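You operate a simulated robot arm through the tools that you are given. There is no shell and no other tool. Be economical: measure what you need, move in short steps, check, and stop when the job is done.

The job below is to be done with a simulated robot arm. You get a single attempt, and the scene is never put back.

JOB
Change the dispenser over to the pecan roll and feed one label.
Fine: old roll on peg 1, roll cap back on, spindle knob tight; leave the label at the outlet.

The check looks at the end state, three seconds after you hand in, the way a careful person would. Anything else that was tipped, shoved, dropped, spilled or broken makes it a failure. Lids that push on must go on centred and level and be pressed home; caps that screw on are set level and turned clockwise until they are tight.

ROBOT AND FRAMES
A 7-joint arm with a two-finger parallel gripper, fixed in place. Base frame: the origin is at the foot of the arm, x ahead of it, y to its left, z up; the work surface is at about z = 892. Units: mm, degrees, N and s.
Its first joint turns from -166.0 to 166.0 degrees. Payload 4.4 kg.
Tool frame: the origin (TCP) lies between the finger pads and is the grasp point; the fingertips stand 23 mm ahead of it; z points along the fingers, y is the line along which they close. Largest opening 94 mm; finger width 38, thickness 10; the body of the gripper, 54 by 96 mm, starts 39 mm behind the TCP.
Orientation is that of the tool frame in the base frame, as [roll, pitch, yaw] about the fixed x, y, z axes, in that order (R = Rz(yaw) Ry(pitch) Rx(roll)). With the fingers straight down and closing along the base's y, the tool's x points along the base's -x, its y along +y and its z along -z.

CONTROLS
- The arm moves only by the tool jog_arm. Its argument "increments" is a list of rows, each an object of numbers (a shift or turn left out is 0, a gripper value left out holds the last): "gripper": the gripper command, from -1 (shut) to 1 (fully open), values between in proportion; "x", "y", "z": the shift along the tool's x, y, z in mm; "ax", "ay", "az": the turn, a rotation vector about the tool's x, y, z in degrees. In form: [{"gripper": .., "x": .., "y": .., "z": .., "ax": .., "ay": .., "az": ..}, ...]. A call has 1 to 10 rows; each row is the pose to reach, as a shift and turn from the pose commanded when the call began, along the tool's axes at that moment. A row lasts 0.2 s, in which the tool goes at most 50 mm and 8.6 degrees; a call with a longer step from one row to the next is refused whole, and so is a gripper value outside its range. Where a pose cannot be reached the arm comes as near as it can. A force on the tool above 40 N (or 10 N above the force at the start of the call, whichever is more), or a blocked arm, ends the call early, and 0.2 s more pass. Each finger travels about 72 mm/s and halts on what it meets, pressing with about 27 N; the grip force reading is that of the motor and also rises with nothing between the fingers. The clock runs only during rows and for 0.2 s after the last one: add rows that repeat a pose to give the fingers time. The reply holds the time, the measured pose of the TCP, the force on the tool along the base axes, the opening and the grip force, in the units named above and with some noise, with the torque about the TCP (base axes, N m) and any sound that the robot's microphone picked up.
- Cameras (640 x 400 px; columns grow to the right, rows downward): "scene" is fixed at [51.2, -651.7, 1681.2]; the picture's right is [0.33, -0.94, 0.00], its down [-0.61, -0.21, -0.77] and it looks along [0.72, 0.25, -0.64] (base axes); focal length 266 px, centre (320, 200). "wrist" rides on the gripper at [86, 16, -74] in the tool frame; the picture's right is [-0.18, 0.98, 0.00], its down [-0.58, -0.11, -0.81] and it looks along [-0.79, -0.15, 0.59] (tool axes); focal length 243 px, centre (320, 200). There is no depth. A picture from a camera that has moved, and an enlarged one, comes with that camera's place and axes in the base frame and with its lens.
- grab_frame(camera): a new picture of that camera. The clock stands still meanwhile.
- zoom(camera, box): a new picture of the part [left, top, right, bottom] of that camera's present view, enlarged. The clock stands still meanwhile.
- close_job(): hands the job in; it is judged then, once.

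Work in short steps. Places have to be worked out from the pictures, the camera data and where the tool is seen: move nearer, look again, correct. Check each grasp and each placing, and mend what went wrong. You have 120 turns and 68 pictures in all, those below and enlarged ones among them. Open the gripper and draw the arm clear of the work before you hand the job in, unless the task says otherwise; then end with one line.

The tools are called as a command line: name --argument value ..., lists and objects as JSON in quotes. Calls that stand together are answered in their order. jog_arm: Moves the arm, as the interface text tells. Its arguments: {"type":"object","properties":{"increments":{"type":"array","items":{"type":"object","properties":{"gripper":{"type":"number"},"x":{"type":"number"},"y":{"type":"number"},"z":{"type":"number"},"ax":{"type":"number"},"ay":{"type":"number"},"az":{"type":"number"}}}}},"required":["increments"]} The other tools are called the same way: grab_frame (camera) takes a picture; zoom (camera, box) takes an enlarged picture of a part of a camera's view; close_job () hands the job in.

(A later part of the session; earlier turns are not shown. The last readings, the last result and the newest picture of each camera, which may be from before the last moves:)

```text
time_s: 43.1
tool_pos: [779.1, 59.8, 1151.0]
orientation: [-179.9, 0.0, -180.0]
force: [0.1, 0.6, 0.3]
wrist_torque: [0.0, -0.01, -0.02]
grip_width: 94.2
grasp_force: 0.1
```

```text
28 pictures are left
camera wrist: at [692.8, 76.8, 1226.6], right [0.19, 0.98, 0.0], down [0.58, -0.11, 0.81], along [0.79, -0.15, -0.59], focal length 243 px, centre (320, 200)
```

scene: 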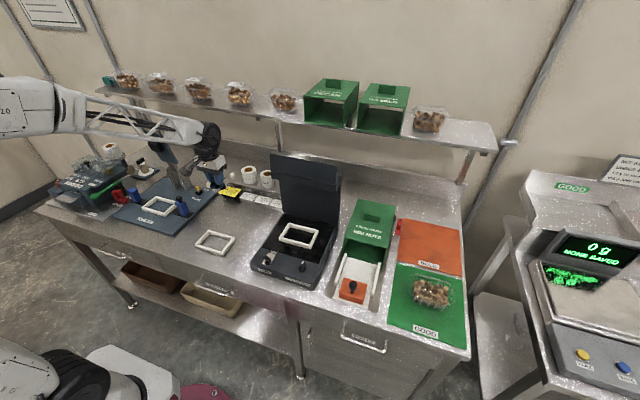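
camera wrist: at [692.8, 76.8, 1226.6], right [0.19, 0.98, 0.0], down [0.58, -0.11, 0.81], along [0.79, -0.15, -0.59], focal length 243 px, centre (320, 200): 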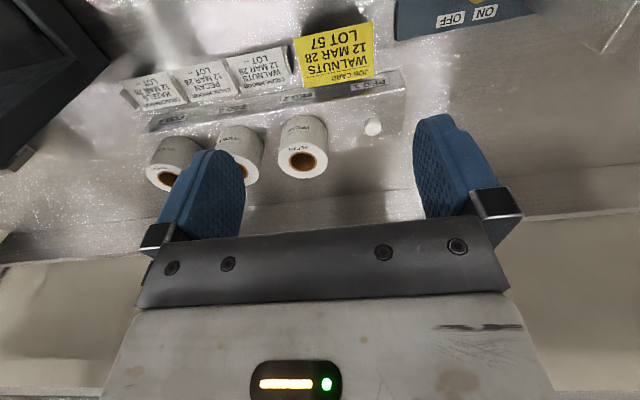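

Pecan roll top centre ≈ (928,8,986); peg 1 ≈ (932,110). Now back around to the spindle to fetch the old roll.

jog_arm --increments '[{"x": 45, "z": -20}, {"x": 90, "y": 5, "z": -50}, {"x": 135, "y": 20, "z": -50}, {"x": 180, "y": 40, "z": -50}, {"x": 215, "y": 70, "z": -50}, {"x": 235, "y": 115, "z": -50}, {"x": 240, "y": 164, "z": -50}, {"x": 240, "y": 213, "z": -50}, {"x": 240, "y": 262, "z": -50}, {"x": 240, "y": 311, "z": -50}]'

jog_arm --increments '[{"y": 49}, {"y": 98}, {"y": 147}, {"y": 196}, {"y": 245}, {"x": -30, "y": 284}, {"x": -70, "y": 310}, {"x": -115, "y": 335}, {"x": -160, "y": 355}, {"x": -200, "y": 380}]'

jog_arm --increments '[{"x": -20, "z": 30}, {"x": -20, "z": 60}, {"x": -20, "z": 90}, {"x": -20, "z": 90}]'

zoom --camera "wrist" --box '[220, 80, 440, 230]'

```text
refused: row 2 steps farther than a row can; nothing moved
```

```text
refused: row 8 steps farther than a row can; nothing moved
```

```text
time_s: 44.1
tool_pos: [800.1, 60.3, 1061.5]
orientation: [180.0, 0.0, 179.9]
force: [0.0, -0.7, 0.1]
wrist_torque: [-0.01, 0.01, 0.03]
grip_width: 94.1
grasp_force: 0.0
```

```text
2.67 times, centred on (330, 155) of wrist
camera zoom: at [712.6, 77.0, 1135.9], right [0.19, 0.98, 0.0], down [0.58, -0.11, 0.81], along [0.79, -0.15, -0.59], focal length 647 px, centre (293, 320)
```

zoom: 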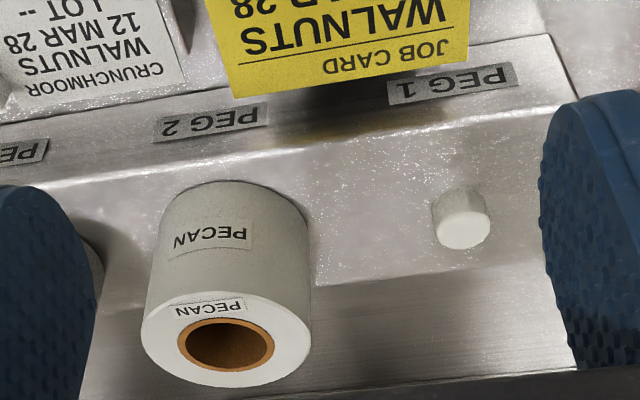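

Peg 1 refines to (928,110.5), top ~932; rolls are ~68 mm across. Now I go up and around to the spindle (with step lengths kept legal).

jog_arm --increments '[{"z": -48}, {"x": 20, "z": -90}, {"x": 60, "z": -115}, {"x": 105, "z": -130}, {"x": 150, "z": -140}, {"x": 195, "y": 15, "z": -140}, {"x": 230, "y": 45, "z": -140}, {"x": 255, "y": 85, "z": -140}, {"x": 265, "y": 130, "z": -140}, {"x": 265, "y": 178, "z": -140}]'

```text
time_s: 46.3
tool_pos: [532.9, 237.1, 1201.9]
orientation: [-179.9, 0.1, 179.9]
force: [-0.5, 1.1, -0.3]
wrist_torque: [-0.03, 0.04, -0.01]
grip_width: 93.9
grasp_force: 0.1
```

Continuing along y, then toward the spindle.

jog_arm --increments '[{"y": 49}, {"y": 98}, {"y": 147}, {"y": 196}, {"y": 245}, {"y": 294}, {"y": 343}, {"x": -15, "y": 388}, {"x": -45, "y": 425}, {"x": -75, "y": 460}]'

jog_arm --increments '[{"x": -40, "y": 20}, {"x": -80, "y": 40, "z": 20}, {"x": -100, "y": 50, "z": 50}, {"x": -110, "y": 55, "z": 70}, {"x": -110, "y": 55, "z": 70}]'

zoom --camera "wrist" --box '[220, 80, 440, 230]'

```text
time_s: 48.5
tool_pos: [610.5, 698.8, 1198.9]
orientation: [-180.0, 0.0, 179.8]
force: [-0.1, -0.2, 0.5]
wrist_torque: [-0.02, 0.0, 0.0]
grip_width: 94.1
grasp_force: 0.1
```

```text
time_s: 49.7
tool_pos: [720.2, 752.9, 1129.8]
orientation: [179.9, 0.0, -180.0]
force: [-0.1, -0.5, -1.0]
wrist_torque: [-0.02, 0.0, -0.02]
grip_width: 93.8
grasp_force: 0.1
```

```text
2.67 times, centred on (330, 155) of wrist
camera zoom: at [633.5, 769.2, 1205.6], right [0.19, 0.98, 0.0], down [0.58, -0.11, 0.81], along [0.79, -0.15, -0.59], focal length 647 px, centre (293, 320)
```

zoom: 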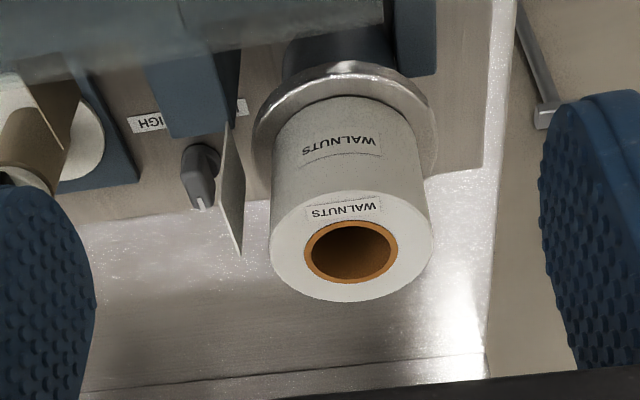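

The WALNUTS roll top is at ≈(831,755,1026). A fixed guide strip stands ~16 mm off its −y side, so I'll grip along x: rotate the tool to yaw 90 while moving over the roll.

jog_arm --increments '[{"x": -15, "az": 8.2}, {"x": -30, "az": 16.4}, {"x": -45, "az": 24.6}, {"x": -60, "az": 32.8}, {"x": -75, "az": 41}, {"x": -90, "az": 49.2}, {"x": -100, "y": 2, "az": 57.4}, {"x": -111, "y": 2, "az": 65.6}, {"x": -111, "y": 2, "az": 73.8}, {"x": -111, "y": 2, "az": 82}]'

jog_arm --increments '[{"az": 7.9}, {"az": 7.9, "z": 20}, {"az": 7.9, "z": 40}, {"az": 7.9, "z": 40}]'

grab_frame --camera "wrist"

```text
time_s: 51.9
tool_pos: [831.8, 755.7, 1130.5]
orientation: [-180.0, 0.1, 97.9]
force: [0.8, -0.2, 0.1]
wrist_torque: [0.03, -0.02, -0.01]
grip_width: 94.1
grasp_force: 0.2
```

```text
time_s: 52.9
tool_pos: [831.3, 756.2, 1091.0]
orientation: [179.9, 0.1, 90.0]
force: [-0.9, -1.1, 0.4]
wrist_torque: [0.01, -0.04, -0.02]
grip_width: 93.8
grasp_force: 0.0
```

```text
25 pictures are left
camera wrist: at [847.0, 842.6, 1165.3], right [0.98, -0.18, 0.0], down [-0.11, -0.58, 0.81], along [-0.15, -0.79, -0.59], focal length 243 px, centre (320, 200)
```

wrist: 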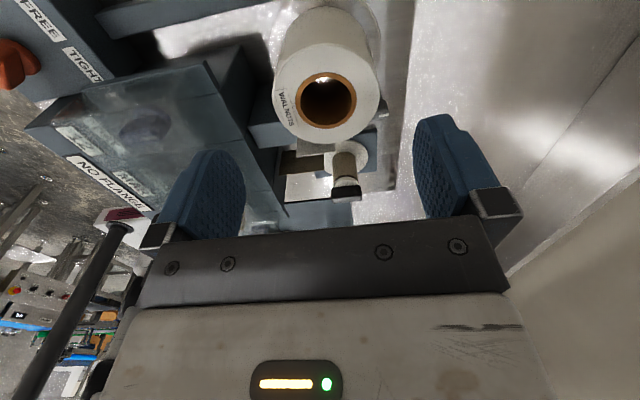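

Roll centre ≈(834.5,756); guard edge is at x≈763, so there is room. I narrow to 84 mm and descend to z≈1010.

jog_arm --increments '[{"y": 3, "gripper": 0.78}, {"y": 3, "z": 30}, {"y": 3, "z": 55}, {"y": 3, "z": 72}, {"y": 3, "z": 81}, {"y": 3, "z": 81}]'

jog_arm --increments '[{"gripper": 0.3}, {"gripper": 0.3}, {"gripper": 0.2}, {"gripper": -0.2}, {"gripper": -0.2}, {"gripper": -0.2}]'

```text
time_s: 54.3
tool_pos: [834.0, 756.1, 1010.1]
orientation: [-180.0, 0.0, 90.0]
force: [-0.6, 1.2, 0.1]
wrist_torque: [0.03, 0.03, 0.01]
grip_width: 83.7
grasp_force: 0.0
```

```text
time_s: 55.7
tool_pos: [833.8, 756.1, 1009.3]
orientation: [180.0, 0.0, 90.0]
force: [0.2, -0.4, 0.5]
wrist_torque: [0.05, -0.03, 0.0]
grip_width: 67.9
grasp_force: 26.9
```

Roll held at 68 mm, no side load. I lift straight up 80 mm.

jog_arm --increments '[{"z": -8}, {"z": -20}, {"z": -40}, {"z": -70}, {"z": -110}, {"z": -110}]'

grab_frame --camera "wrist"

zoom --camera "scene" --box '[60, 90, 170, 190]'

```text
time_s: 57.1
tool_pos: [833.3, 754.6, 1119.3]
orientation: [-180.0, 0.0, 90.1]
force: [-0.1, 0.1, -0.6]
wrist_torque: [-0.03, 0.0, -0.01]
grip_width: 67.5
grasp_force: 27.2
```

```text
24 pictures are left
camera wrist: at [849.7, 841.7, 1195.4], right [0.98, -0.18, 0.0], down [-0.11, -0.58, 0.81], along [-0.15, -0.79, -0.59], focal length 243 px, centre (320, 200)
```

wrist: 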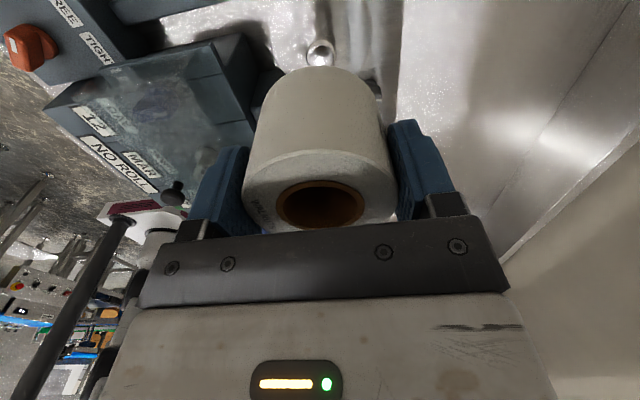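

```text
4.00 times, centred on (115, 140) of scene
camera zoom: at [51.2, -651.7, 1681.2], right [0.33, -0.94, 0.0], down [-0.61, -0.21, -0.77], along [0.72, 0.25, -0.64], focal length 1065 px, centre (1140, 440)
```

zoom: 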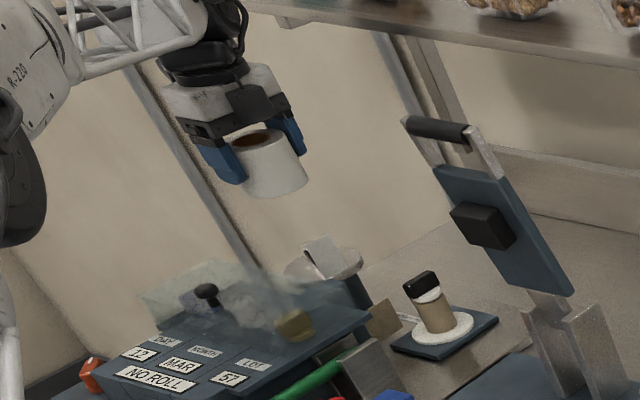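

Spindle is empty (NO ROLL), its top seen at ≈(833,755,981); the roll hangs straight. I carry it back around the press arm toward peg 1.

jog_arm --increments '[{"z": -45}, {"y": -20, "z": -85}, {"y": -65, "z": -90}, {"y": -110, "z": -90}, {"y": -155, "z": -90}, {"x": -10, "y": -200, "z": -90}, {"x": -30, "y": -240, "z": -90}, {"x": -60, "y": -275, "z": -90}, {"x": -100, "y": -295, "z": -90}, {"x": -148, "y": -300, "z": -90}]'

jog_arm --increments '[{"x": -49}, {"x": -98}, {"x": -147}, {"x": -196}, {"x": -245}, {"x": -294}, {"x": -343}, {"x": -392}, {"x": -435, "y": 20}, {"x": -470, "y": 50}]'

jog_arm --increments '[{"x": -20, "y": 45}, {"x": -28, "y": 90, "z": 10}, {"x": -28, "y": 135, "z": 30}, {"x": -28, "y": 170, "z": 60}, {"x": -28, "y": 195, "z": 95}, {"x": -28, "y": 215, "z": 120}, {"x": -28, "y": 215, "z": 120}]'

grab_frame --camera "wrist"

```text
time_s: 59.3
tool_pos: [534.2, 608.3, 1208.2]
orientation: [-179.7, 0.1, 90.0]
force: [0.2, 0.0, -2.0]
wrist_torque: [0.05, 0.03, 0.01]
grip_width: 67.5
grasp_force: 26.4
```

```text
time_s: 61.5
tool_pos: [582.5, 137.4, 1208.1]
orientation: [-180.0, 0.0, 90.0]
force: [-0.6, -0.2, -1.2]
wrist_torque: [0.0, 0.01, 0.02]
grip_width: 67.6
grasp_force: 27.6
```

```text
time_s: 63.1
tool_pos: [798.3, 108.6, 1088.4]
orientation: [-180.0, -0.1, 90.0]
force: [0.6, 0.3, -0.7]
wrist_torque: [0.02, -0.02, 0.0]
grip_width: 67.8
grasp_force: 26.8
```

```text
22 pictures are left
camera wrist: at [814.9, 196.1, 1164.5], right [0.98, -0.18, 0.0], down [-0.11, -0.58, 0.81], along [-0.15, -0.79, -0.59], focal length 243 px, centre (320, 200)
```

wrist: 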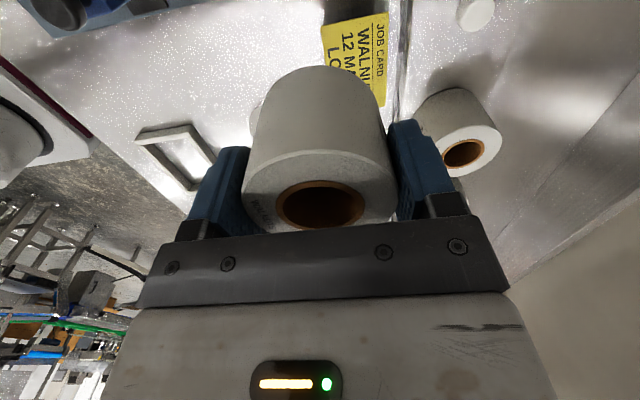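

Peg 1 again shows near (925,109). I move over it and lower until the roll bottom is just above the peg top.

jog_arm --increments '[{"x": -1, "y": 43}, {"x": -1, "y": 86}, {"x": -1, "y": 128}, {"x": -1, "y": 128, "z": 45}, {"x": -1, "y": 128, "z": 80}, {"x": -1, "y": 128, "z": 95}, {"x": -1, "y": 128, "z": 95}]'

zoom --camera "scene" --box '[200, 140, 280, 210]'

grab_frame --camera "wrist"

```text
time_s: 64.9
tool_pos: [923.1, 111.2, 1067.4]
orientation: [175.3, -0.4, 90.2]
force: [-0.3, 0.1, -0.5]
wrist_torque: [-0.03, 0.01, -0.02]
grip_width: 67.6
grasp_force: 26.8
stopped in row 7: the arm was blocked; the commanded pose is now the measured one
```

```text
5.71 times, centred on (240, 175) of scene
camera zoom: at [51.2, -651.7, 1681.2], right [0.33, -0.94, 0.0], down [-0.61, -0.21, -0.77], along [0.72, 0.25, -0.64], focal length 1521 px, centre (777, 343)
```

zoom: 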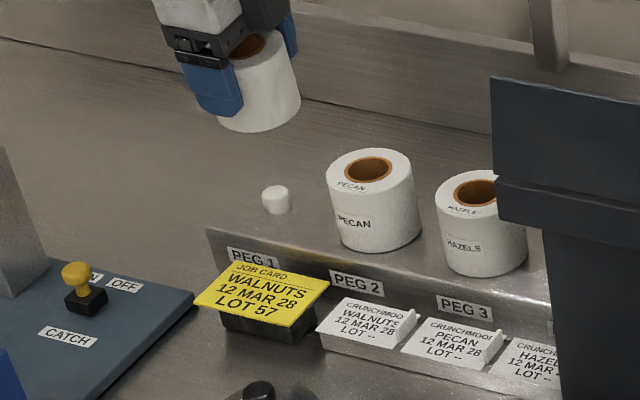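

```text
20 pictures are left
camera wrist: at [933.9, 197.2, 1144.6], right [0.98, -0.18, 0.08], down [-0.17, -0.59, 0.79], along [-0.1, -0.79, -0.61], focal length 243 px, centre (320, 200)
```

wrist: 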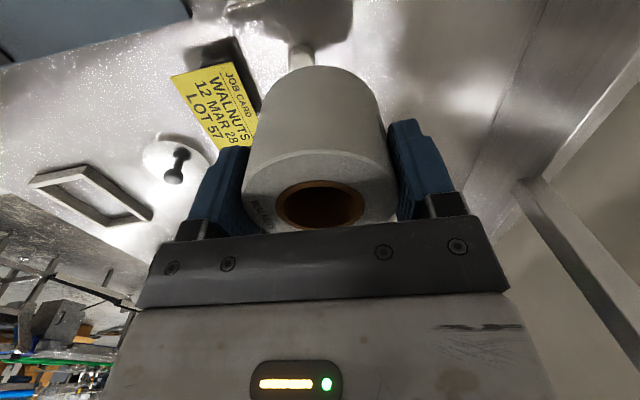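

The arm was blocked kinematically (no force, tool tilted 4.7°), probably a wrist limit at yaw 90. I back off, level, and turn to yaw 180 where reach is better.

jog_arm --increments '[{"y": -40, "z": -15, "ax": 2.4}, {"y": -80, "z": -30, "ax": 4.7}, {"x": -2, "y": -120, "z": -35, "ax": 4.7}, {"x": -2, "y": -150, "z": -40, "ax": 4.7}, {"x": -2, "y": -150, "z": -40, "ax": 4.7}]'

jog_arm --increments '[{"az": -8.2}, {"az": -16.4}, {"az": -24.6}, {"az": -32.8}, {"az": -41}, {"az": -49.2}, {"az": -57.4}, {"az": -65.6}, {"az": -73.8}, {"az": -82}]'

```text
time_s: 66.1
tool_pos: [779.6, 108.2, 1087.2]
orientation: [-179.7, -0.4, 90.2]
force: [-0.1, 0.1, -2.2]
wrist_torque: [0.02, 0.01, 0.01]
grip_width: 67.2
grasp_force: 26.9
```

```text
time_s: 68.3
tool_pos: [779.1, 108.3, 1089.2]
orientation: [179.5, -0.4, 172.3]
force: [0.4, -1.0, -1.2]
wrist_torque: [-0.03, 0.02, -0.01]
grip_width: 67.5
grasp_force: 27.4
```

Now finish the yaw, level, and advance toward (928,109.5), checking the reach.

jog_arm --increments '[{"az": -7.8, "ax": 0.5, "ay": -0.4}]'

jog_arm --increments '[{"x": -40, "y": 1}, {"x": -80, "y": 1}, {"x": -120, "y": 1}, {"x": -149, "y": 1}, {"x": -149, "y": 1}, {"x": -149, "y": 1, "z": 30}, {"x": -149, "y": 1, "z": 60}, {"x": -149, "y": 1, "z": 60}]'

```text
time_s: 68.7
tool_pos: [780.2, 109.0, 1088.8]
orientation: [180.0, 0.2, 180.0]
force: [0.2, 0.0, -0.6]
wrist_torque: [-0.04, -0.03, 0.02]
grip_width: 67.5
grasp_force: 27.3
```

```text
time_s: 70.7
tool_pos: [921.5, 109.5, 1084.6]
orientation: [179.6, 3.5, -179.9]
force: [1.0, -0.1, -0.6]
wrist_torque: [0.01, 0.0, 0.01]
grip_width: 67.6
grasp_force: 27.1
stopped in row 8: the arm was blocked; the commanded pose is now the measured one
```

Blocked again without tool force — maybe a link touching the shelf or a reach limit. I look.

zoom --camera "scene" --box '[120, 70, 320, 210]'

```text
2.86 times, centred on (220, 140) of scene
camera zoom: at [51.2, -651.7, 1681.2], right [0.33, -0.94, 0.0], down [-0.61, -0.21, -0.77], along [0.72, 0.25, -0.64], focal length 761 px, centre (606, 371)
```

zoom: 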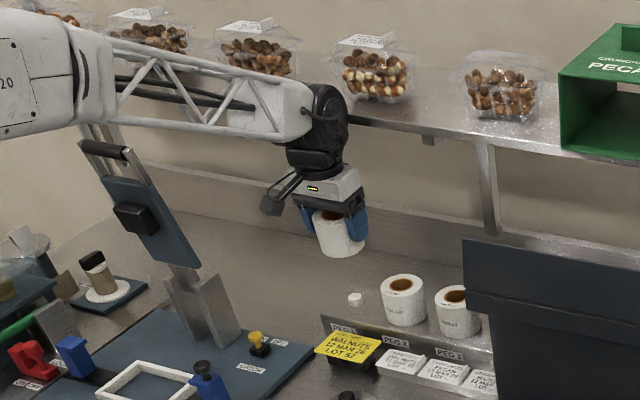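

The black wrist joint is at shelf-edge height: it touched the shelf. So I back off, level, go lower first (joint below the shelf), then advance.

jog_arm --increments '[{"x": 35, "ay": 1.7}, {"x": 70, "ay": 3.5}, {"x": 95, "ay": 3.5}, {"x": 95, "z": 30, "ay": 3.5}, {"x": 95, "z": 60, "ay": 3.5}, {"x": 95, "z": 74, "ay": 3.5}, {"x": 95, "z": 74, "ay": 3.5}]'

grab_frame --camera "wrist"

zoom --camera "scene" --box '[160, 90, 280, 210]'

```text
time_s: 72.3
tool_pos: [841.0, 110.3, 997.7]
orientation: [179.6, -0.1, -180.0]
force: [-0.2, 0.7, -0.8]
wrist_torque: [-0.03, 0.0, 0.01]
grip_width: 67.6
grasp_force: 27.1
```

```text
18 pictures are left
camera wrist: at [752.8, 126.4, 1073.7], right [0.18, 0.98, 0.01], down [0.58, -0.11, 0.8], along [0.79, -0.14, -0.59], focal length 243 px, centre (320, 200)
```

wrist: 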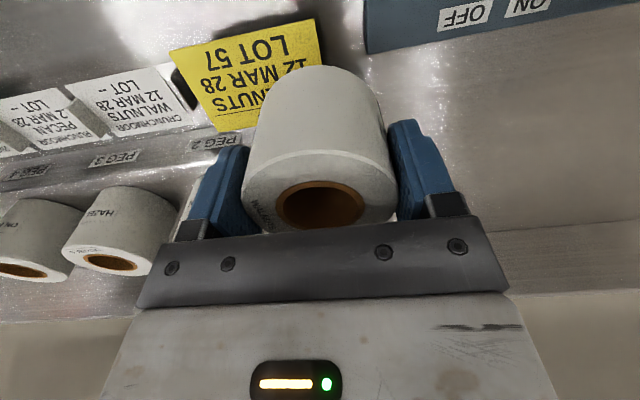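

```text
3.33 times, centred on (220, 150) of scene
camera zoom: at [51.2, -651.7, 1681.2], right [0.33, -0.94, 0.0], down [-0.61, -0.21, -0.77], along [0.72, 0.25, -0.64], focal length 888 px, centre (653, 367)
```

zoom: 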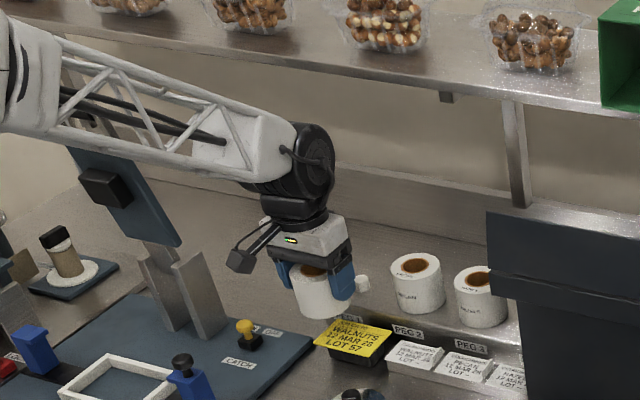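

Clear. Advance at this height to (928,109.5).

jog_arm --increments '[{"x": -30, "y": -1, "ax": 0.4}, {"x": -60, "y": -1, "ax": 0.4}, {"x": -87, "y": -1, "ax": 0.4}, {"x": -87, "y": -1, "ax": 0.4}]'

zoom --camera "scene" --box '[200, 140, 280, 210]'

```text
time_s: 73.3
tool_pos: [927.0, 109.9, 998.4]
orientation: [179.9, -0.1, -179.8]
force: [-0.6, -0.1, -0.6]
wrist_torque: [-0.01, 0.02, 0.0]
grip_width: 67.6
grasp_force: 27.3
```

```text
5.71 times, centred on (240, 175) of scene
camera zoom: at [51.2, -651.7, 1681.2], right [0.33, -0.94, 0.0], down [-0.61, -0.21, -0.77], along [0.72, 0.25, -0.64], focal length 1521 px, centre (777, 343)
```

zoom: 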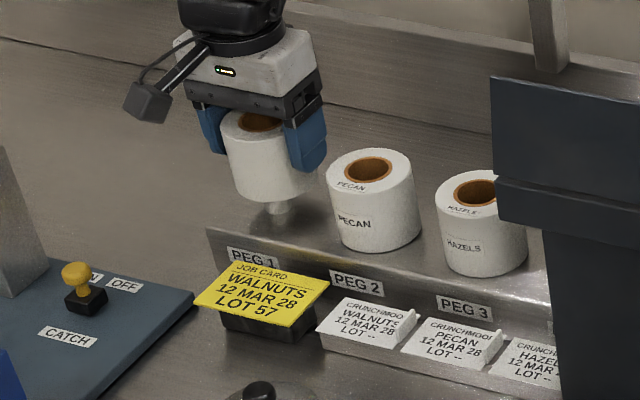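

The roll hangs just above the peg, maybe 3 mm toward +y/−x of it. I shift 2 mm toward −y and lower gently.

jog_arm --increments '[{"x": -1, "y": -2}, {"x": -1, "y": -2, "z": 6}, {"x": -1, "y": -2, "z": 12}, {"x": -1, "y": -2, "z": 16}, {"x": -1, "y": -2, "z": 19}, {"x": -1, "y": -2, "z": 22}, {"x": -1, "y": -2, "z": 25}]'

```text
time_s: 74.9
tool_pos: [928.5, 107.1, 973.8]
orientation: [-180.0, 0.0, 180.0]
force: [0.6, 3.0, 19.9]
wrist_torque: [0.35, 0.24, -0.04]
grip_width: 67.9
grasp_force: 26.8
```

zoom --camera "scene" --box '[200, 140, 280, 210]'

```text
5.71 times, centred on (240, 175) of scene
camera zoom: at [51.2, -651.7, 1681.2], right [0.33, -0.94, 0.0], down [-0.61, -0.21, -0.77], along [0.72, 0.25, -0.64], focal length 1521 px, centre (777, 343)
```

zoom: 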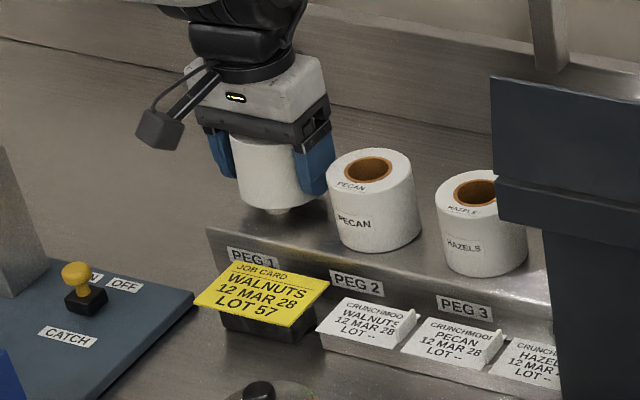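

The peg is still partly visible under the roll and the torque puts the contact toward −x,+y; so it's resting on the peg's rim. I lift 6 mm, shift (−4,+3.5) mm and try again.

jog_arm --increments '[{"z": -6}, {"x": 4, "y": 3.5, "z": -6}, {"x": 4, "y": 3.5, "z": -6}, {"x": 4, "y": 3.5, "z": -2}, {"x": 4, "y": 3.5, "z": 1}, {"x": 4, "y": 3.5, "z": 3}]'

```text
time_s: 76.3
tool_pos: [922.4, 110.6, 970.5]
orientation: [-180.0, -0.1, 179.9]
force: [0.7, 1.2, -1.7]
wrist_torque: [0.02, -0.03, -0.03]
grip_width: 67.3
grasp_force: 27.1
```

It passed below the earlier contact height with no force — the roll is over the peg. I continue down to the rack.

jog_arm --increments '[{"z": 3}, {"z": 6}, {"z": 8}, {"z": 10}]'

```text
time_s: 77.3
tool_pos: [924.2, 110.4, 959.7]
orientation: [-179.9, -0.1, -179.9]
force: [-2.8, 1.2, 16.7]
wrist_torque: [-0.02, -0.5, 0.02]
grip_width: 67.9
grasp_force: 27.3
```

Seated (16.7 N on the rack, 14 mm below peg-top height). I ease, open, rise just above the rolls, and look.

jog_arm --increments '[{"z": -1.5}, {"z": -1.5, "gripper": 0.6}, {"z": -1.5, "gripper": 0.9}, {"z": -1.5, "gripper": 0.9}, {"z": -25}, {"z": -50}, {"z": -68}, {"z": -68}]'

grab_frame --camera "wrist"

```text
time_s: 79.1
tool_pos: [921.8, 109.9, 1023.7]
orientation: [-179.9, -0.6, -179.8]
force: [-0.5, -0.9, 0.4]
wrist_torque: [-0.02, -0.04, 0.01]
grip_width: 89.2
grasp_force: 0.1
```

```text
14 pictures are left
camera wrist: at [835.9, 127.2, 1099.5], right [0.18, 0.98, 0.0], down [0.59, -0.11, 0.8], along [0.79, -0.15, -0.6], focal length 243 px, centre (320, 200)
```

wrist: 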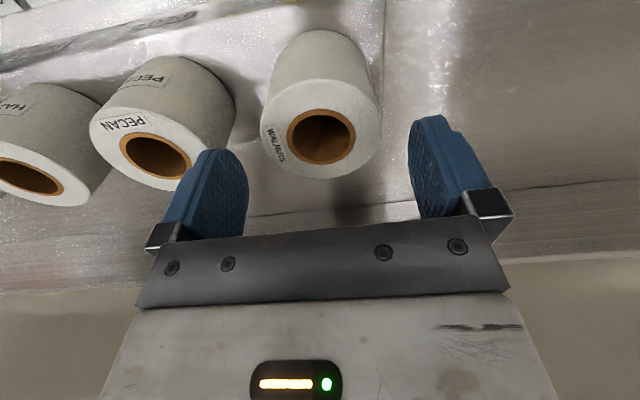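

WALNUTS sits on peg 1. Pecan centre is ~105 mm toward −y. I move over at this height (tips above roll tops), then descend around PECAN.

jog_arm --increments '[{"y": -35, "ay": -0.6}, {"y": -70, "ay": -0.6}, {"y": -104, "ay": -0.6}, {"y": -104, "ay": -0.6}]'

grab_frame --camera "wrist"

```text
time_s: 80.1
tool_pos: [921.6, 8.0, 1026.3]
orientation: [-179.9, 0.3, -179.8]
force: [0.1, 0.0, -0.1]
wrist_torque: [-0.04, -0.02, 0.02]
grip_width: 89.3
grasp_force: 0.1
```

```text
13 pictures are left
camera wrist: at [834.5, 24.5, 1101.4], right [0.18, 0.98, 0.0], down [0.58, -0.11, 0.81], along [0.8, -0.15, -0.59], focal length 243 px, centre (320, 200)
```

wrist: 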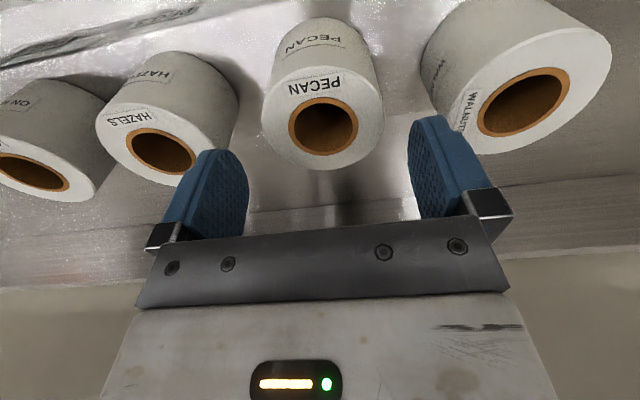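

PECAN is centred between the fingers. Descending to z≈961 and closing.

jog_arm --increments '[{"x": 2, "z": 25, "ay": 0.3}, {"x": 2, "z": 45, "ay": 0.3}, {"x": 2, "z": 58, "ay": 0.3}, {"x": 2, "z": 64, "ay": 0.3}, {"x": 2, "z": 64, "ay": 0.3}]'

jog_arm --increments '[{"gripper": 0.3}, {"gripper": 0.3}, {"gripper": -0.2}, {"gripper": -0.2}, {"gripper": -0.2}]'

```text
time_s: 81.3
tool_pos: [922.0, 7.5, 964.4]
orientation: [-180.0, 0.2, 180.0]
force: [0.4, 0.8, -0.9]
wrist_torque: [-0.01, 0.04, -0.02]
grip_width: 89.3
grasp_force: 0.1
```

```text
time_s: 82.5
tool_pos: [922.5, 7.5, 964.9]
orientation: [-180.0, 0.2, 180.0]
force: [-0.8, -1.2, 2.6]
wrist_torque: [0.04, 0.01, 0.0]
grip_width: 67.6
grasp_force: 27.0
```

Pecan held at 67.6 mm. I lift 40 mm (clear of the peg, under the shelf limit), back out, then up.

jog_arm --increments '[{"z": -8}, {"z": -25}, {"z": -40}, {"z": -40}, {"x": 40, "z": -40}, {"x": 80, "z": -40}, {"x": 115, "z": -60}, {"x": 140, "z": -100}, {"x": 165, "z": -140}, {"x": 200, "z": -170}]'

jog_arm --increments '[{"x": 40, "z": -30}, {"x": 85, "y": 5, "z": -50}, {"x": 130, "y": 20, "z": -65}, {"x": 165, "y": 50, "z": -70}, {"x": 185, "y": 90, "z": -70}, {"x": 190, "y": 139, "z": -70}, {"x": 190, "y": 188, "z": -70}, {"x": 190, "y": 237, "z": -70}, {"x": 190, "y": 286, "z": -70}, {"x": 190, "y": 335, "z": -70}]'

```text
time_s: 84.7
tool_pos: [722.3, 7.1, 1132.4]
orientation: [179.9, 0.0, -179.9]
force: [-0.1, -0.3, -1.9]
wrist_torque: [-0.03, -0.03, -0.01]
grip_width: 67.7
grasp_force: 27.6
```

```text
time_s: 86.9
tool_pos: [530.6, 341.8, 1203.0]
orientation: [180.0, 0.3, 179.9]
force: [-0.2, 0.9, -0.8]
wrist_torque: [-0.02, -0.02, 0.0]
grip_width: 67.5
grasp_force: 27.0
```

Carrying on toward the spindle while turning to yaw 90.

jog_arm --increments '[{"y": 45, "az": 8.2}, {"y": 90, "az": 16.4}, {"y": 135, "az": 24.6}, {"y": 180, "az": 32.8}, {"y": 225, "az": 41}, {"y": 270, "az": 49.2}, {"y": 315, "az": 57.4}, {"x": -15, "y": 355, "az": 65.6}, {"x": -45, "y": 385, "az": 73.8}, {"x": -85, "y": 405, "az": 82}]'

jog_arm --increments '[{"az": 7.9}, {"az": 7.9}]'

```text
time_s: 89.1
tool_pos: [615.4, 747.2, 1202.9]
orientation: [179.8, 0.0, 97.9]
force: [0.1, -1.0, -0.7]
wrist_torque: [-0.04, 0.0, 0.02]
grip_width: 67.5
grasp_force: 27.2
```

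```text
time_s: 89.7
tool_pos: [616.6, 747.2, 1202.0]
orientation: [179.9, 0.1, 90.2]
force: [-0.3, 0.3, -1.6]
wrist_torque: [0.0, 0.02, -0.01]
grip_width: 67.6
grasp_force: 26.4
```

Now over the spindle at the same pose as when the old roll was lifted, to compare pictures.

jog_arm --increments '[{"x": 2, "y": 45}, {"x": 4, "y": 90}, {"x": 6, "y": 135, "z": 10}, {"x": 8, "y": 175, "z": 30}, {"x": 8, "y": 205, "z": 60}, {"x": 8, "y": 217, "z": 83}, {"x": 8, "y": 217, "z": 83}]'

grab_frame --camera "wrist"

```text
time_s: 91.3
tool_pos: [834.4, 753.6, 1119.3]
orientation: [179.9, 0.0, 90.1]
force: [-0.2, 0.5, -1.4]
wrist_torque: [-0.01, -0.02, 0.0]
grip_width: 67.4
grasp_force: 27.0
```

```text
12 pictures are left
camera wrist: at [848.7, 840.8, 1195.3], right [0.98, -0.18, 0.0], down [-0.11, -0.58, 0.81], along [-0.14, -0.79, -0.59], focal length 243 px, centre (320, 200)
```

wrist: 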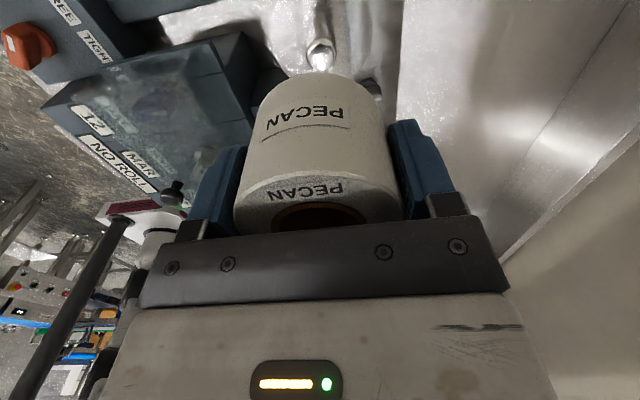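

The hole sits lower in the image than for the old roll, so pecan is offset and possibly tilted in the grip. I check from the scene camera and an enlarged wrist view.

zoom --camera "scene" --box '[75, 105, 155, 175]'

zoom --camera "wrist" --box '[220, 20, 420, 240]'

```text
5.71 times, centred on (115, 140) of scene
camera zoom: at [51.2, -651.7, 1681.2], right [0.33, -0.94, 0.0], down [-0.61, -0.21, -0.77], along [0.72, 0.25, -0.64], focal length 1521 px, centre (1491, 543)
```

zoom: 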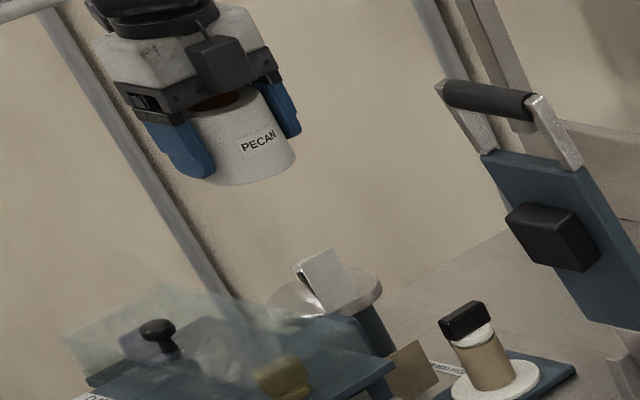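

```text
1.82 times, centred on (320, 130) of wrist
camera zoom: at [848.7, 840.8, 1195.3], right [0.98, -0.18, 0.0], down [-0.11, -0.58, 0.81], along [-0.14, -0.79, -0.59], focal length 441 px, centre (320, 327)
```

zoom: 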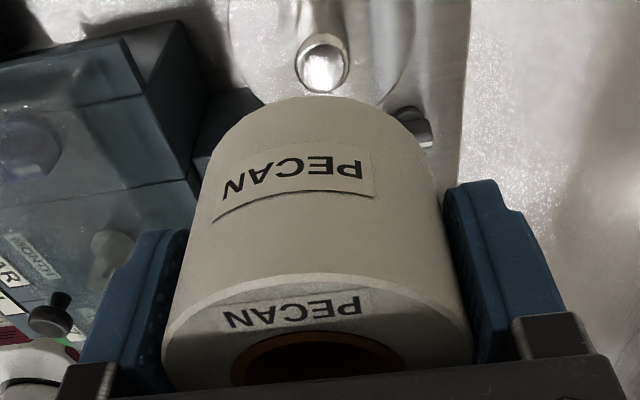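

Comparing the two pictures: pecan is held ~11.6 mm higher in the grip and ~2 mm further toward +y than the old roll, not tilted. So seat pose ≈(833.9,754,998). I descend to just above the spindle first.

jog_arm --increments '[{"z": 30}, {"z": 55}, {"z": 75}, {"z": 84}, {"z": 88}, {"z": 92}, {"z": 96}]'

```text
time_s: 92.9
tool_pos: [832.6, 755.2, 1023.6]
orientation: [179.9, 0.0, 90.2]
force: [-0.2, 0.5, -1.1]
wrist_torque: [0.01, -0.02, 0.01]
grip_width: 67.6
grasp_force: 27.3
```

jog_arm --increments '[{"z": 3}, {"z": 6}, {"z": 9}, {"z": 12}]'

```text
time_s: 93.9
tool_pos: [833.7, 754.9, 1012.6]
orientation: [179.8, 0.0, 90.1]
force: [0.9, -0.1, -1.3]
wrist_torque: [-0.02, 0.02, 0.0]
grip_width: 67.5
grasp_force: 26.5
```

No contact yet; continuing down in small steps.

jog_arm --increments '[{"z": 3}, {"z": 6}, {"z": 9}, {"z": 12}]'

```text
time_s: 94.9
tool_pos: [833.0, 755.1, 1000.3]
orientation: [179.9, 0.0, 90.1]
force: [0.4, 0.0, -1.2]
wrist_torque: [0.0, 0.02, -0.01]
grip_width: 67.6
grasp_force: 27.1
```

jog_arm --increments '[{"z": 2}, {"z": 4}, {"z": 5.5}]'

zoom --camera "scene" --box '[75, 120, 155, 190]'

```text
time_s: 95.7
tool_pos: [833.5, 754.7, 997.1]
orientation: [179.7, -0.1, 90.1]
force: [-1.2, -1.2, 22.3]
wrist_torque: [-0.16, 0.58, 0.04]
grip_width: 67.7
grasp_force: 26.8
```

```text
5.71 times, centred on (115, 155) of scene
camera zoom: at [51.2, -651.7, 1681.2], right [0.33, -0.94, 0.0], down [-0.61, -0.21, -0.77], along [0.72, 0.25, -0.64], focal length 1521 px, centre (1491, 457)
```

zoom: 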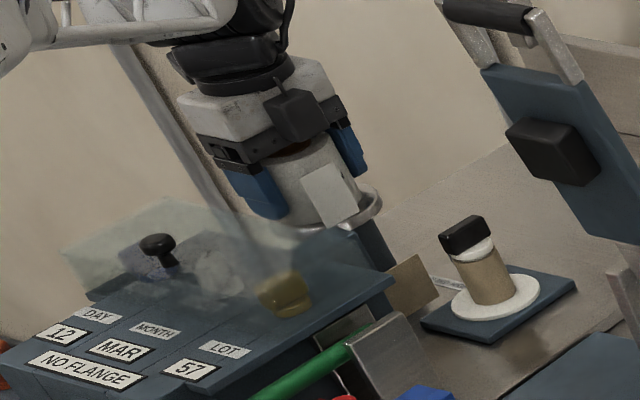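

Seated exactly at the predicted height; display changed from NO ROLL to NO FLANGE. I release and rise.

jog_arm --increments '[{"z": -1.5}, {"z": -1.5, "gripper": 0.6}, {"z": -1.5, "gripper": 0.78}, {"z": -1.5, "gripper": 0.78}, {"z": -20}, {"z": -50}, {"z": -95}, {"z": -140}, {"z": -185}, {"y": -30, "z": -203}]'

jog_arm --increments '[{"y": -45, "az": -8.2}, {"y": -90, "az": -16.4}, {"y": -135, "az": -24.6}, {"x": -10, "y": -180, "az": -32.8}, {"x": -30, "y": -220, "az": -41}, {"x": -60, "y": -255, "az": -49.2}, {"x": -105, "y": -270, "az": -57.4}, {"x": -153, "y": -275, "az": -65.6}, {"x": -202, "y": -275, "az": -73.8}, {"x": -251, "y": -275, "az": -82}]'

```text
time_s: 97.9
tool_pos: [802.3, 755.2, 1195.1]
orientation: [179.9, 0.1, 90.2]
force: [1.1, 0.6, -0.7]
wrist_torque: [-0.02, 0.0, 0.02]
grip_width: 83.7
grasp_force: 0.0
```

```text
time_s: 100.1
tool_pos: [529.1, 502.6, 1197.0]
orientation: [-180.0, 0.2, 172.2]
force: [-0.2, 0.3, -0.1]
wrist_torque: [-0.01, -0.01, 0.0]
grip_width: 83.5
grasp_force: 0.0
```

Straighten yaw, then go to the cap at (719,1).

jog_arm --increments '[{"az": -7.8, "gripper": 0}]'

jog_arm --increments '[{"y": -49}, {"y": -98}, {"y": -147}, {"y": -196}, {"y": -245}, {"y": -294}, {"y": -343}, {"x": -20, "y": -385}, {"x": -50, "y": -420}, {"x": -85, "y": -450}]'

jog_arm --increments '[{"x": -30, "y": -30, "z": 20}, {"x": -65, "y": -50, "z": 50}, {"x": -104, "y": -52, "z": 80}, {"x": -104, "y": -52, "z": 125}, {"x": -104, "y": -52, "z": 165}, {"x": -104, "y": -52, "z": 200}, {"x": -104, "y": -52, "z": 200}]'

zoom --camera "wrist" --box '[220, 50, 440, 230]'

```text
time_s: 100.5
tool_pos: [528.9, 501.8, 1198.2]
orientation: [180.0, 0.0, -179.9]
force: [-0.4, -0.1, 0.4]
wrist_torque: [0.03, -0.02, 0.0]
grip_width: 47.1
grasp_force: 0.1
```

```text
time_s: 102.7
tool_pos: [614.3, 51.5, 1197.6]
orientation: [180.0, 0.0, 179.9]
force: [0.2, -0.4, 0.1]
wrist_torque: [0.01, 0.0, 0.01]
grip_width: 46.8
grasp_force: 0.0
```

```text
refused: row 2 steps farther than a row can; nothing moved
```

```text
2.22 times, centred on (330, 140) of wrist
camera zoom: at [526.8, 68.4, 1272.0], right [0.19, 0.98, 0.0], down [0.58, -0.11, 0.81], along [0.79, -0.15, -0.59], focal length 539 px, centre (298, 333)
```

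zoom: 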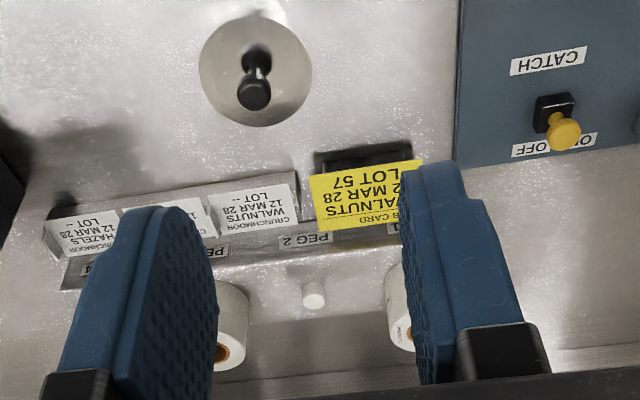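

The cap is as left, knob ≈(718,1). I descend to the release pose (z≈920) with legal steps.

jog_arm --increments '[{"x": -35, "y": -20}, {"x": -70, "y": -40, "z": 10}, {"x": -104, "y": -51, "z": 40}, {"x": -104, "y": -51, "z": 88}, {"x": -104, "y": -51, "z": 135}, {"x": -104, "y": -51, "z": 180}, {"x": -104, "y": -51, "z": 220}, {"x": -104, "y": -51, "z": 250}, {"x": -104, "y": -51, "z": 270}, {"x": -104, "y": -51, "z": 275}]'

jog_arm --increments '[{"z": 1.5}, {"z": 2.5, "gripper": -1}, {"z": 2.5, "gripper": -1}, {"z": 2.5, "gripper": -1}, {"z": 2.5, "gripper": -1}]'

```text
time_s: 104.9
tool_pos: [717.9, 1.0, 922.4]
orientation: [179.9, 0.2, 179.9]
force: [-0.5, -0.1, -0.3]
wrist_torque: [0.0, 0.02, 0.01]
grip_width: 46.9
grasp_force: 0.1
```

```text
time_s: 106.1
tool_pos: [718.0, 1.7, 919.0]
orientation: [180.0, 0.2, 180.0]
force: [-0.2, 3.9, 9.1]
wrist_torque: [0.03, -0.07, -0.01]
grip_width: 22.4
grasp_force: 26.8
```

Cap held. Lifting and carrying it back the same way.

jog_arm --increments '[{"z": -10}, {"z": -50}, {"z": -98}, {"z": -146}, {"z": -194}, {"x": 15, "z": -238}, {"x": 50, "y": 10, "z": -270}, {"x": 90, "y": 25, "z": -282}, {"x": 130, "y": 45, "z": -282}, {"x": 165, "y": 75, "z": -282}]'

jog_arm --increments '[{"x": 20, "y": 40}, {"x": 25, "y": 88}, {"x": 25, "y": 137}, {"x": 25, "y": 186}, {"x": 25, "y": 235}, {"x": 25, "y": 284}, {"x": 25, "y": 333}, {"x": 25, "y": 382}, {"x": 25, "y": 431}, {"x": 25, "y": 480}]'

jog_arm --increments '[{"x": -10, "y": 45}, {"x": -30, "y": 88}, {"x": -55, "y": 130}, {"x": -85, "y": 165}, {"x": -125, "y": 190}, {"x": -170, "y": 198}, {"x": -215, "y": 198}, {"x": -250, "y": 198, "z": 20}, {"x": -270, "y": 198, "z": 50}, {"x": -278, "y": 198, "z": 75}]'

```text
time_s: 108.3
tool_pos: [551.1, 77.2, 1202.1]
orientation: [-180.0, 0.1, -180.0]
force: [0.0, -0.7, -1.0]
wrist_torque: [0.0, -0.01, 0.03]
grip_width: 22.6
grasp_force: 26.8
```

```text
time_s: 110.5
tool_pos: [528.9, 557.1, 1200.8]
orientation: [-179.9, 0.1, 179.9]
force: [-0.2, 0.8, -0.9]
wrist_torque: [-0.03, 0.0, -0.02]
grip_width: 22.5
grasp_force: 27.0
```

```text
time_s: 112.7
tool_pos: [805.7, 755.3, 1127.2]
orientation: [179.9, 0.3, -180.0]
force: [0.2, -0.1, -1.2]
wrist_torque: [0.02, -0.04, 0.01]
grip_width: 22.4
grasp_force: 26.9
```

Aligning over the spindle at (831.5,755.5) and descending to just above the seat.

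jog_arm --increments '[{"x": -26, "ay": 0.2}, {"x": -26, "z": 20, "ay": 0.2}, {"x": -26, "z": 45, "ay": 0.2}, {"x": -26, "z": 60, "ay": 0.2}, {"x": -26, "z": 66, "ay": 0.2}, {"x": -26, "z": 66, "ay": 0.2}]'

zoom --camera "scene" --box '[75, 110, 155, 180]'

```text
time_s: 114.1
tool_pos: [832.5, 755.4, 1060.8]
orientation: [179.9, 0.0, 179.9]
force: [0.1, -0.2, -0.6]
wrist_torque: [-0.01, -0.03, -0.03]
grip_width: 22.7
grasp_force: 27.6
```

```text
5.71 times, centred on (115, 145) of scene
camera zoom: at [51.2, -651.7, 1681.2], right [0.33, -0.94, 0.0], down [-0.61, -0.21, -0.77], along [0.72, 0.25, -0.64], focal length 1521 px, centre (1491, 514)
```

zoom: 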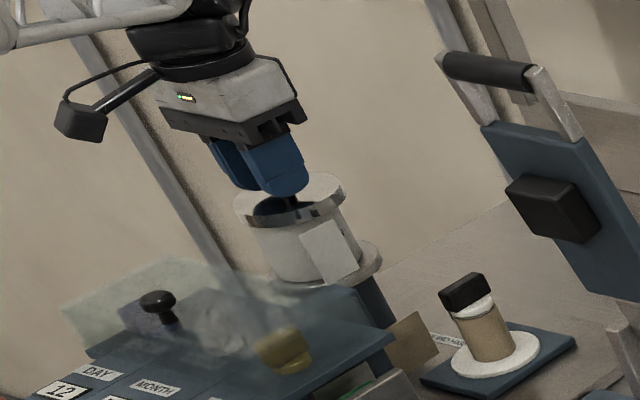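

The cap is concentric just above the roll. I lower in small steps to contact.

jog_arm --increments '[{"z": 2}, {"z": 4}, {"z": 6}, {"z": 7.5}]'

```text
time_s: 115.1
tool_pos: [832.1, 755.5, 1056.5]
orientation: [180.0, 0.1, 179.9]
force: [-1.1, -3.1, 15.6]
wrist_torque: [-0.03, -0.26, -0.07]
grip_width: 22.5
grasp_force: 27.2
```

Contact near 1056. I check the display and the cap's level.

zoom --camera "scene" --box '[60, 125, 140, 195]'

```text
5.71 times, centred on (100, 160) of scene
camera zoom: at [51.2, -651.7, 1681.2], right [0.33, -0.94, 0.0], down [-0.61, -0.21, -0.77], along [0.72, 0.25, -0.64], focal length 1521 px, centre (1577, 429)
```

zoom: 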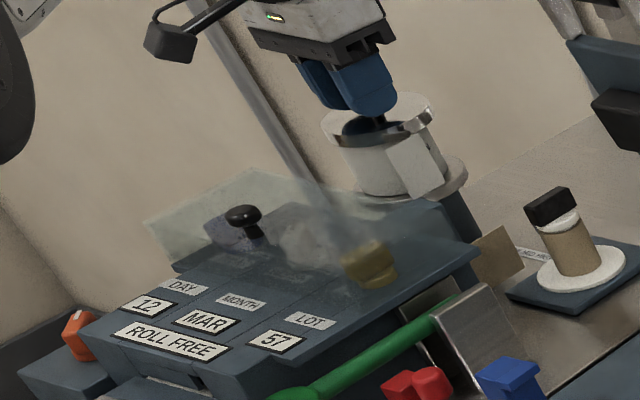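

Display: ROLL FREE, so cap is recognised. I press it home a little more, then release and rise.

jog_arm --increments '[{"z": 1}, {"z": 1.8}, {"z": 1.8}]'

jog_arm --increments '[{"z": -4, "gripper": -0.3}, {"z": -4, "gripper": 0}, {"z": -4, "gripper": 0}, {"z": -40, "gripper": 0}, {"z": -80}, {"x": 20, "z": -120}, {"x": 65, "z": -120}, {"x": 110, "z": -120}, {"x": 155, "z": -120}, {"x": 200, "z": -120}]'

```text
time_s: 115.9
tool_pos: [833.1, 755.6, 1052.0]
orientation: [-179.9, 0.0, 179.9]
force: [0.0, -2.1, 22.0]
wrist_torque: [-0.02, -0.15, -0.03]
grip_width: 22.9
grasp_force: 26.9
```

```text
time_s: 118.1
tool_pos: [630.9, 755.3, 1172.3]
orientation: [-179.9, 0.0, 179.9]
force: [-0.9, 0.0, 0.4]
wrist_torque: [0.0, -0.03, -0.01]
grip_width: 46.8
grasp_force: 0.1
```

Now the orange knob again: return to its release pose (572.9,792.7,971.5, yaw −136.5), approaching from above.

jog_arm --increments '[{"x": 20, "y": 10, "az": -8.2}, {"x": 40, "y": 25, "az": -16.4}, {"x": 58, "y": 37.5, "z": 20, "az": -24.6, "gripper": -0.3}, {"x": 58, "y": 37.5, "z": 60, "az": -32.8}, {"x": 58, "y": 37.5, "z": 105, "az": -41}, {"x": 58, "y": 37.5, "z": 145, "az": -43.5}, {"x": 58, "y": 37.5, "z": 165, "az": -43.5}, {"x": 58, "y": 37.5, "z": 165, "az": -43.5}]'

zoom --camera "wrist" --box '[220, 60, 440, 230]'

```text
time_s: 119.9
tool_pos: [574.4, 791.9, 1008.4]
orientation: [-180.0, 0.0, -136.6]
force: [0.9, 0.9, -0.1]
wrist_torque: [-0.02, -0.01, 0.0]
grip_width: 32.7
grasp_force: 0.1
```

```text
2.35 times, centred on (330, 145) of wrist
camera zoom: at [499.7, 745.7, 1083.1], right [-0.54, 0.84, 0.0], down [0.5, 0.32, 0.81], along [0.68, 0.44, -0.59], focal length 571 px, centre (296, 329)
```

zoom: 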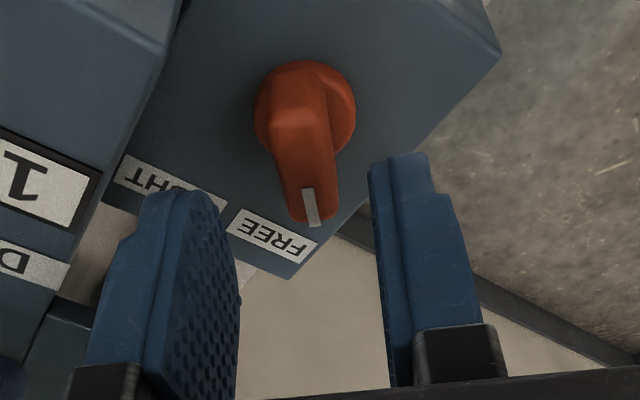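

Aligned with the bar. Descend 37 mm and grip it.

jog_arm --increments '[{"z": 20}, {"z": 31}, {"z": 37}, {"z": 37, "gripper": -1}, {"z": 37, "gripper": -1}, {"z": 37, "gripper": -1}]'

```text
time_s: 121.3
tool_pos: [573.4, 793.6, 971.6]
orientation: [179.9, 0.0, -136.5]
force: [-26.3, 31.2, -2.7]
wrist_torque: [0.83, -0.56, 0.11]
grip_width: 13.8
grasp_force: 45.1
```

Bar gripped but with a side load of 40 N along tool +y. I relieve that and turn clockwise about the fitted knob axis.

jog_arm --increments '[{"x": -0.5, "y": 1.6}, {"x": -1, "y": 3.3}, {"x": -1, "y": 3.9, "az": 8.4}, {"x": -1.1, "y": 4.3, "az": 16.4}, {"x": -1.3, "y": 4.8, "az": 24.4}, {"x": -1.5, "y": 5.2, "az": 32.4}, {"x": -1.8, "y": 5.6, "az": 40.4}]'

```text
time_s: 122.4
tool_pos: [572.5, 795.5, 971.1]
orientation: [-180.0, -0.1, -155.6]
force: [-9.1, -14.8, 6.1]
wrist_torque: [0.05, 0.56, -0.04]
grip_width: 14.1
grasp_force: 45.1
stopped in row 5: the force on the tool passed its limit at 52 N (the readings are from after the stop); the commanded pose is now the measured one
```

It turned 19°; load now points the other way. I recentre on the refined axis (575,796) and continue.

jog_arm --increments '[{"x": 1, "y": -0.5}, {"x": 1, "y": -0.1, "az": 8}, {"x": 0.9, "y": 0.4, "az": 16}, {"x": 0.7, "y": 0.9, "az": 24}, {"x": 0.5, "y": 1.3, "az": 32}, {"x": 0.2, "y": 1.6, "az": 40}]'

```text
time_s: 123.8
tool_pos: [572.2, 796.0, 970.0]
orientation: [-180.0, 0.0, 164.4]
force: [15.4, 3.3, 6.2]
wrist_torque: [0.26, -0.58, 0.04]
grip_width: 14.2
grasp_force: 44.8
```

Good, at 164°. Continue to the tight end near 134°.

jog_arm --increments '[{"x": -0.9, "y": 0.5}, {"x": -0.9, "y": 1.1, "az": 8}, {"x": -1, "y": 1.5, "az": 16}, {"x": -1.2, "y": 2, "az": 24}, {"x": -1.4, "y": 2.4, "az": 30.4}, {"x": -1.4, "y": 2.4, "az": 30.4}]'

zoom --camera "scene" --box '[40, 120, 130, 210]'

```text
time_s: 125.1
tool_pos: [573.2, 797.8, 970.9]
orientation: [-179.8, 0.1, 134.4]
force: [-9.6, -14.5, 4.4]
wrist_torque: [0.6, -0.24, 0.57]
grip_width: 14.2
grasp_force: 45.0
stopped in row 6: the force on the tool passed its limit at 41 N (the readings are from after the stop); the commanded pose is now the measured one
```

```text
4.44 times, centred on (85, 165) of scene
camera zoom: at [51.2, -651.7, 1681.2], right [0.33, -0.94, 0.0], down [-0.61, -0.21, -0.77], along [0.72, 0.25, -0.64], focal length 1183 px, centre (1364, 356)
```

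zoom: 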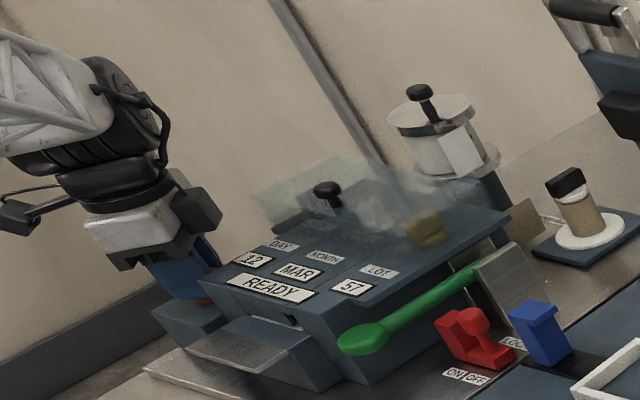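

Display READY and torque rose at the stop: spindle tight. I release, rise, and move toward the green lever's paddle (≈(562,557,957)), closing the fingers to push it.

jog_arm --increments '[{"gripper": -0.3}, {"gripper": -0.2}, {"z": -40}, {"z": -85}, {"z": -115, "az": -8}, {"x": -30, "y": -36, "z": -115, "az": -16}, {"x": -60, "y": -73, "z": -115, "az": -24, "gripper": -1}, {"x": -90, "y": -110, "z": -115, "az": -32}, {"x": -120, "y": -147, "z": -115, "az": -40}, {"x": -150, "y": -183, "z": -115, "az": -45.5}]'

jog_arm --increments '[{"z": 0}]'

```text
time_s: 127.3
tool_pos: [547.8, 562.3, 1085.1]
orientation: [-179.8, -0.2, 179.9]
force: [1.5, -0.5, 0.0]
wrist_torque: [0.02, 0.01, -0.03]
grip_width: 0.0
grasp_force: 27.3
```

```text
time_s: 127.7
tool_pos: [547.4, 563.3, 1085.2]
orientation: [-179.8, 0.0, 179.9]
force: [0.0, -0.5, -0.7]
wrist_torque: [-0.02, 0.01, 0.0]
grip_width: 0.1
grasp_force: 26.7
```

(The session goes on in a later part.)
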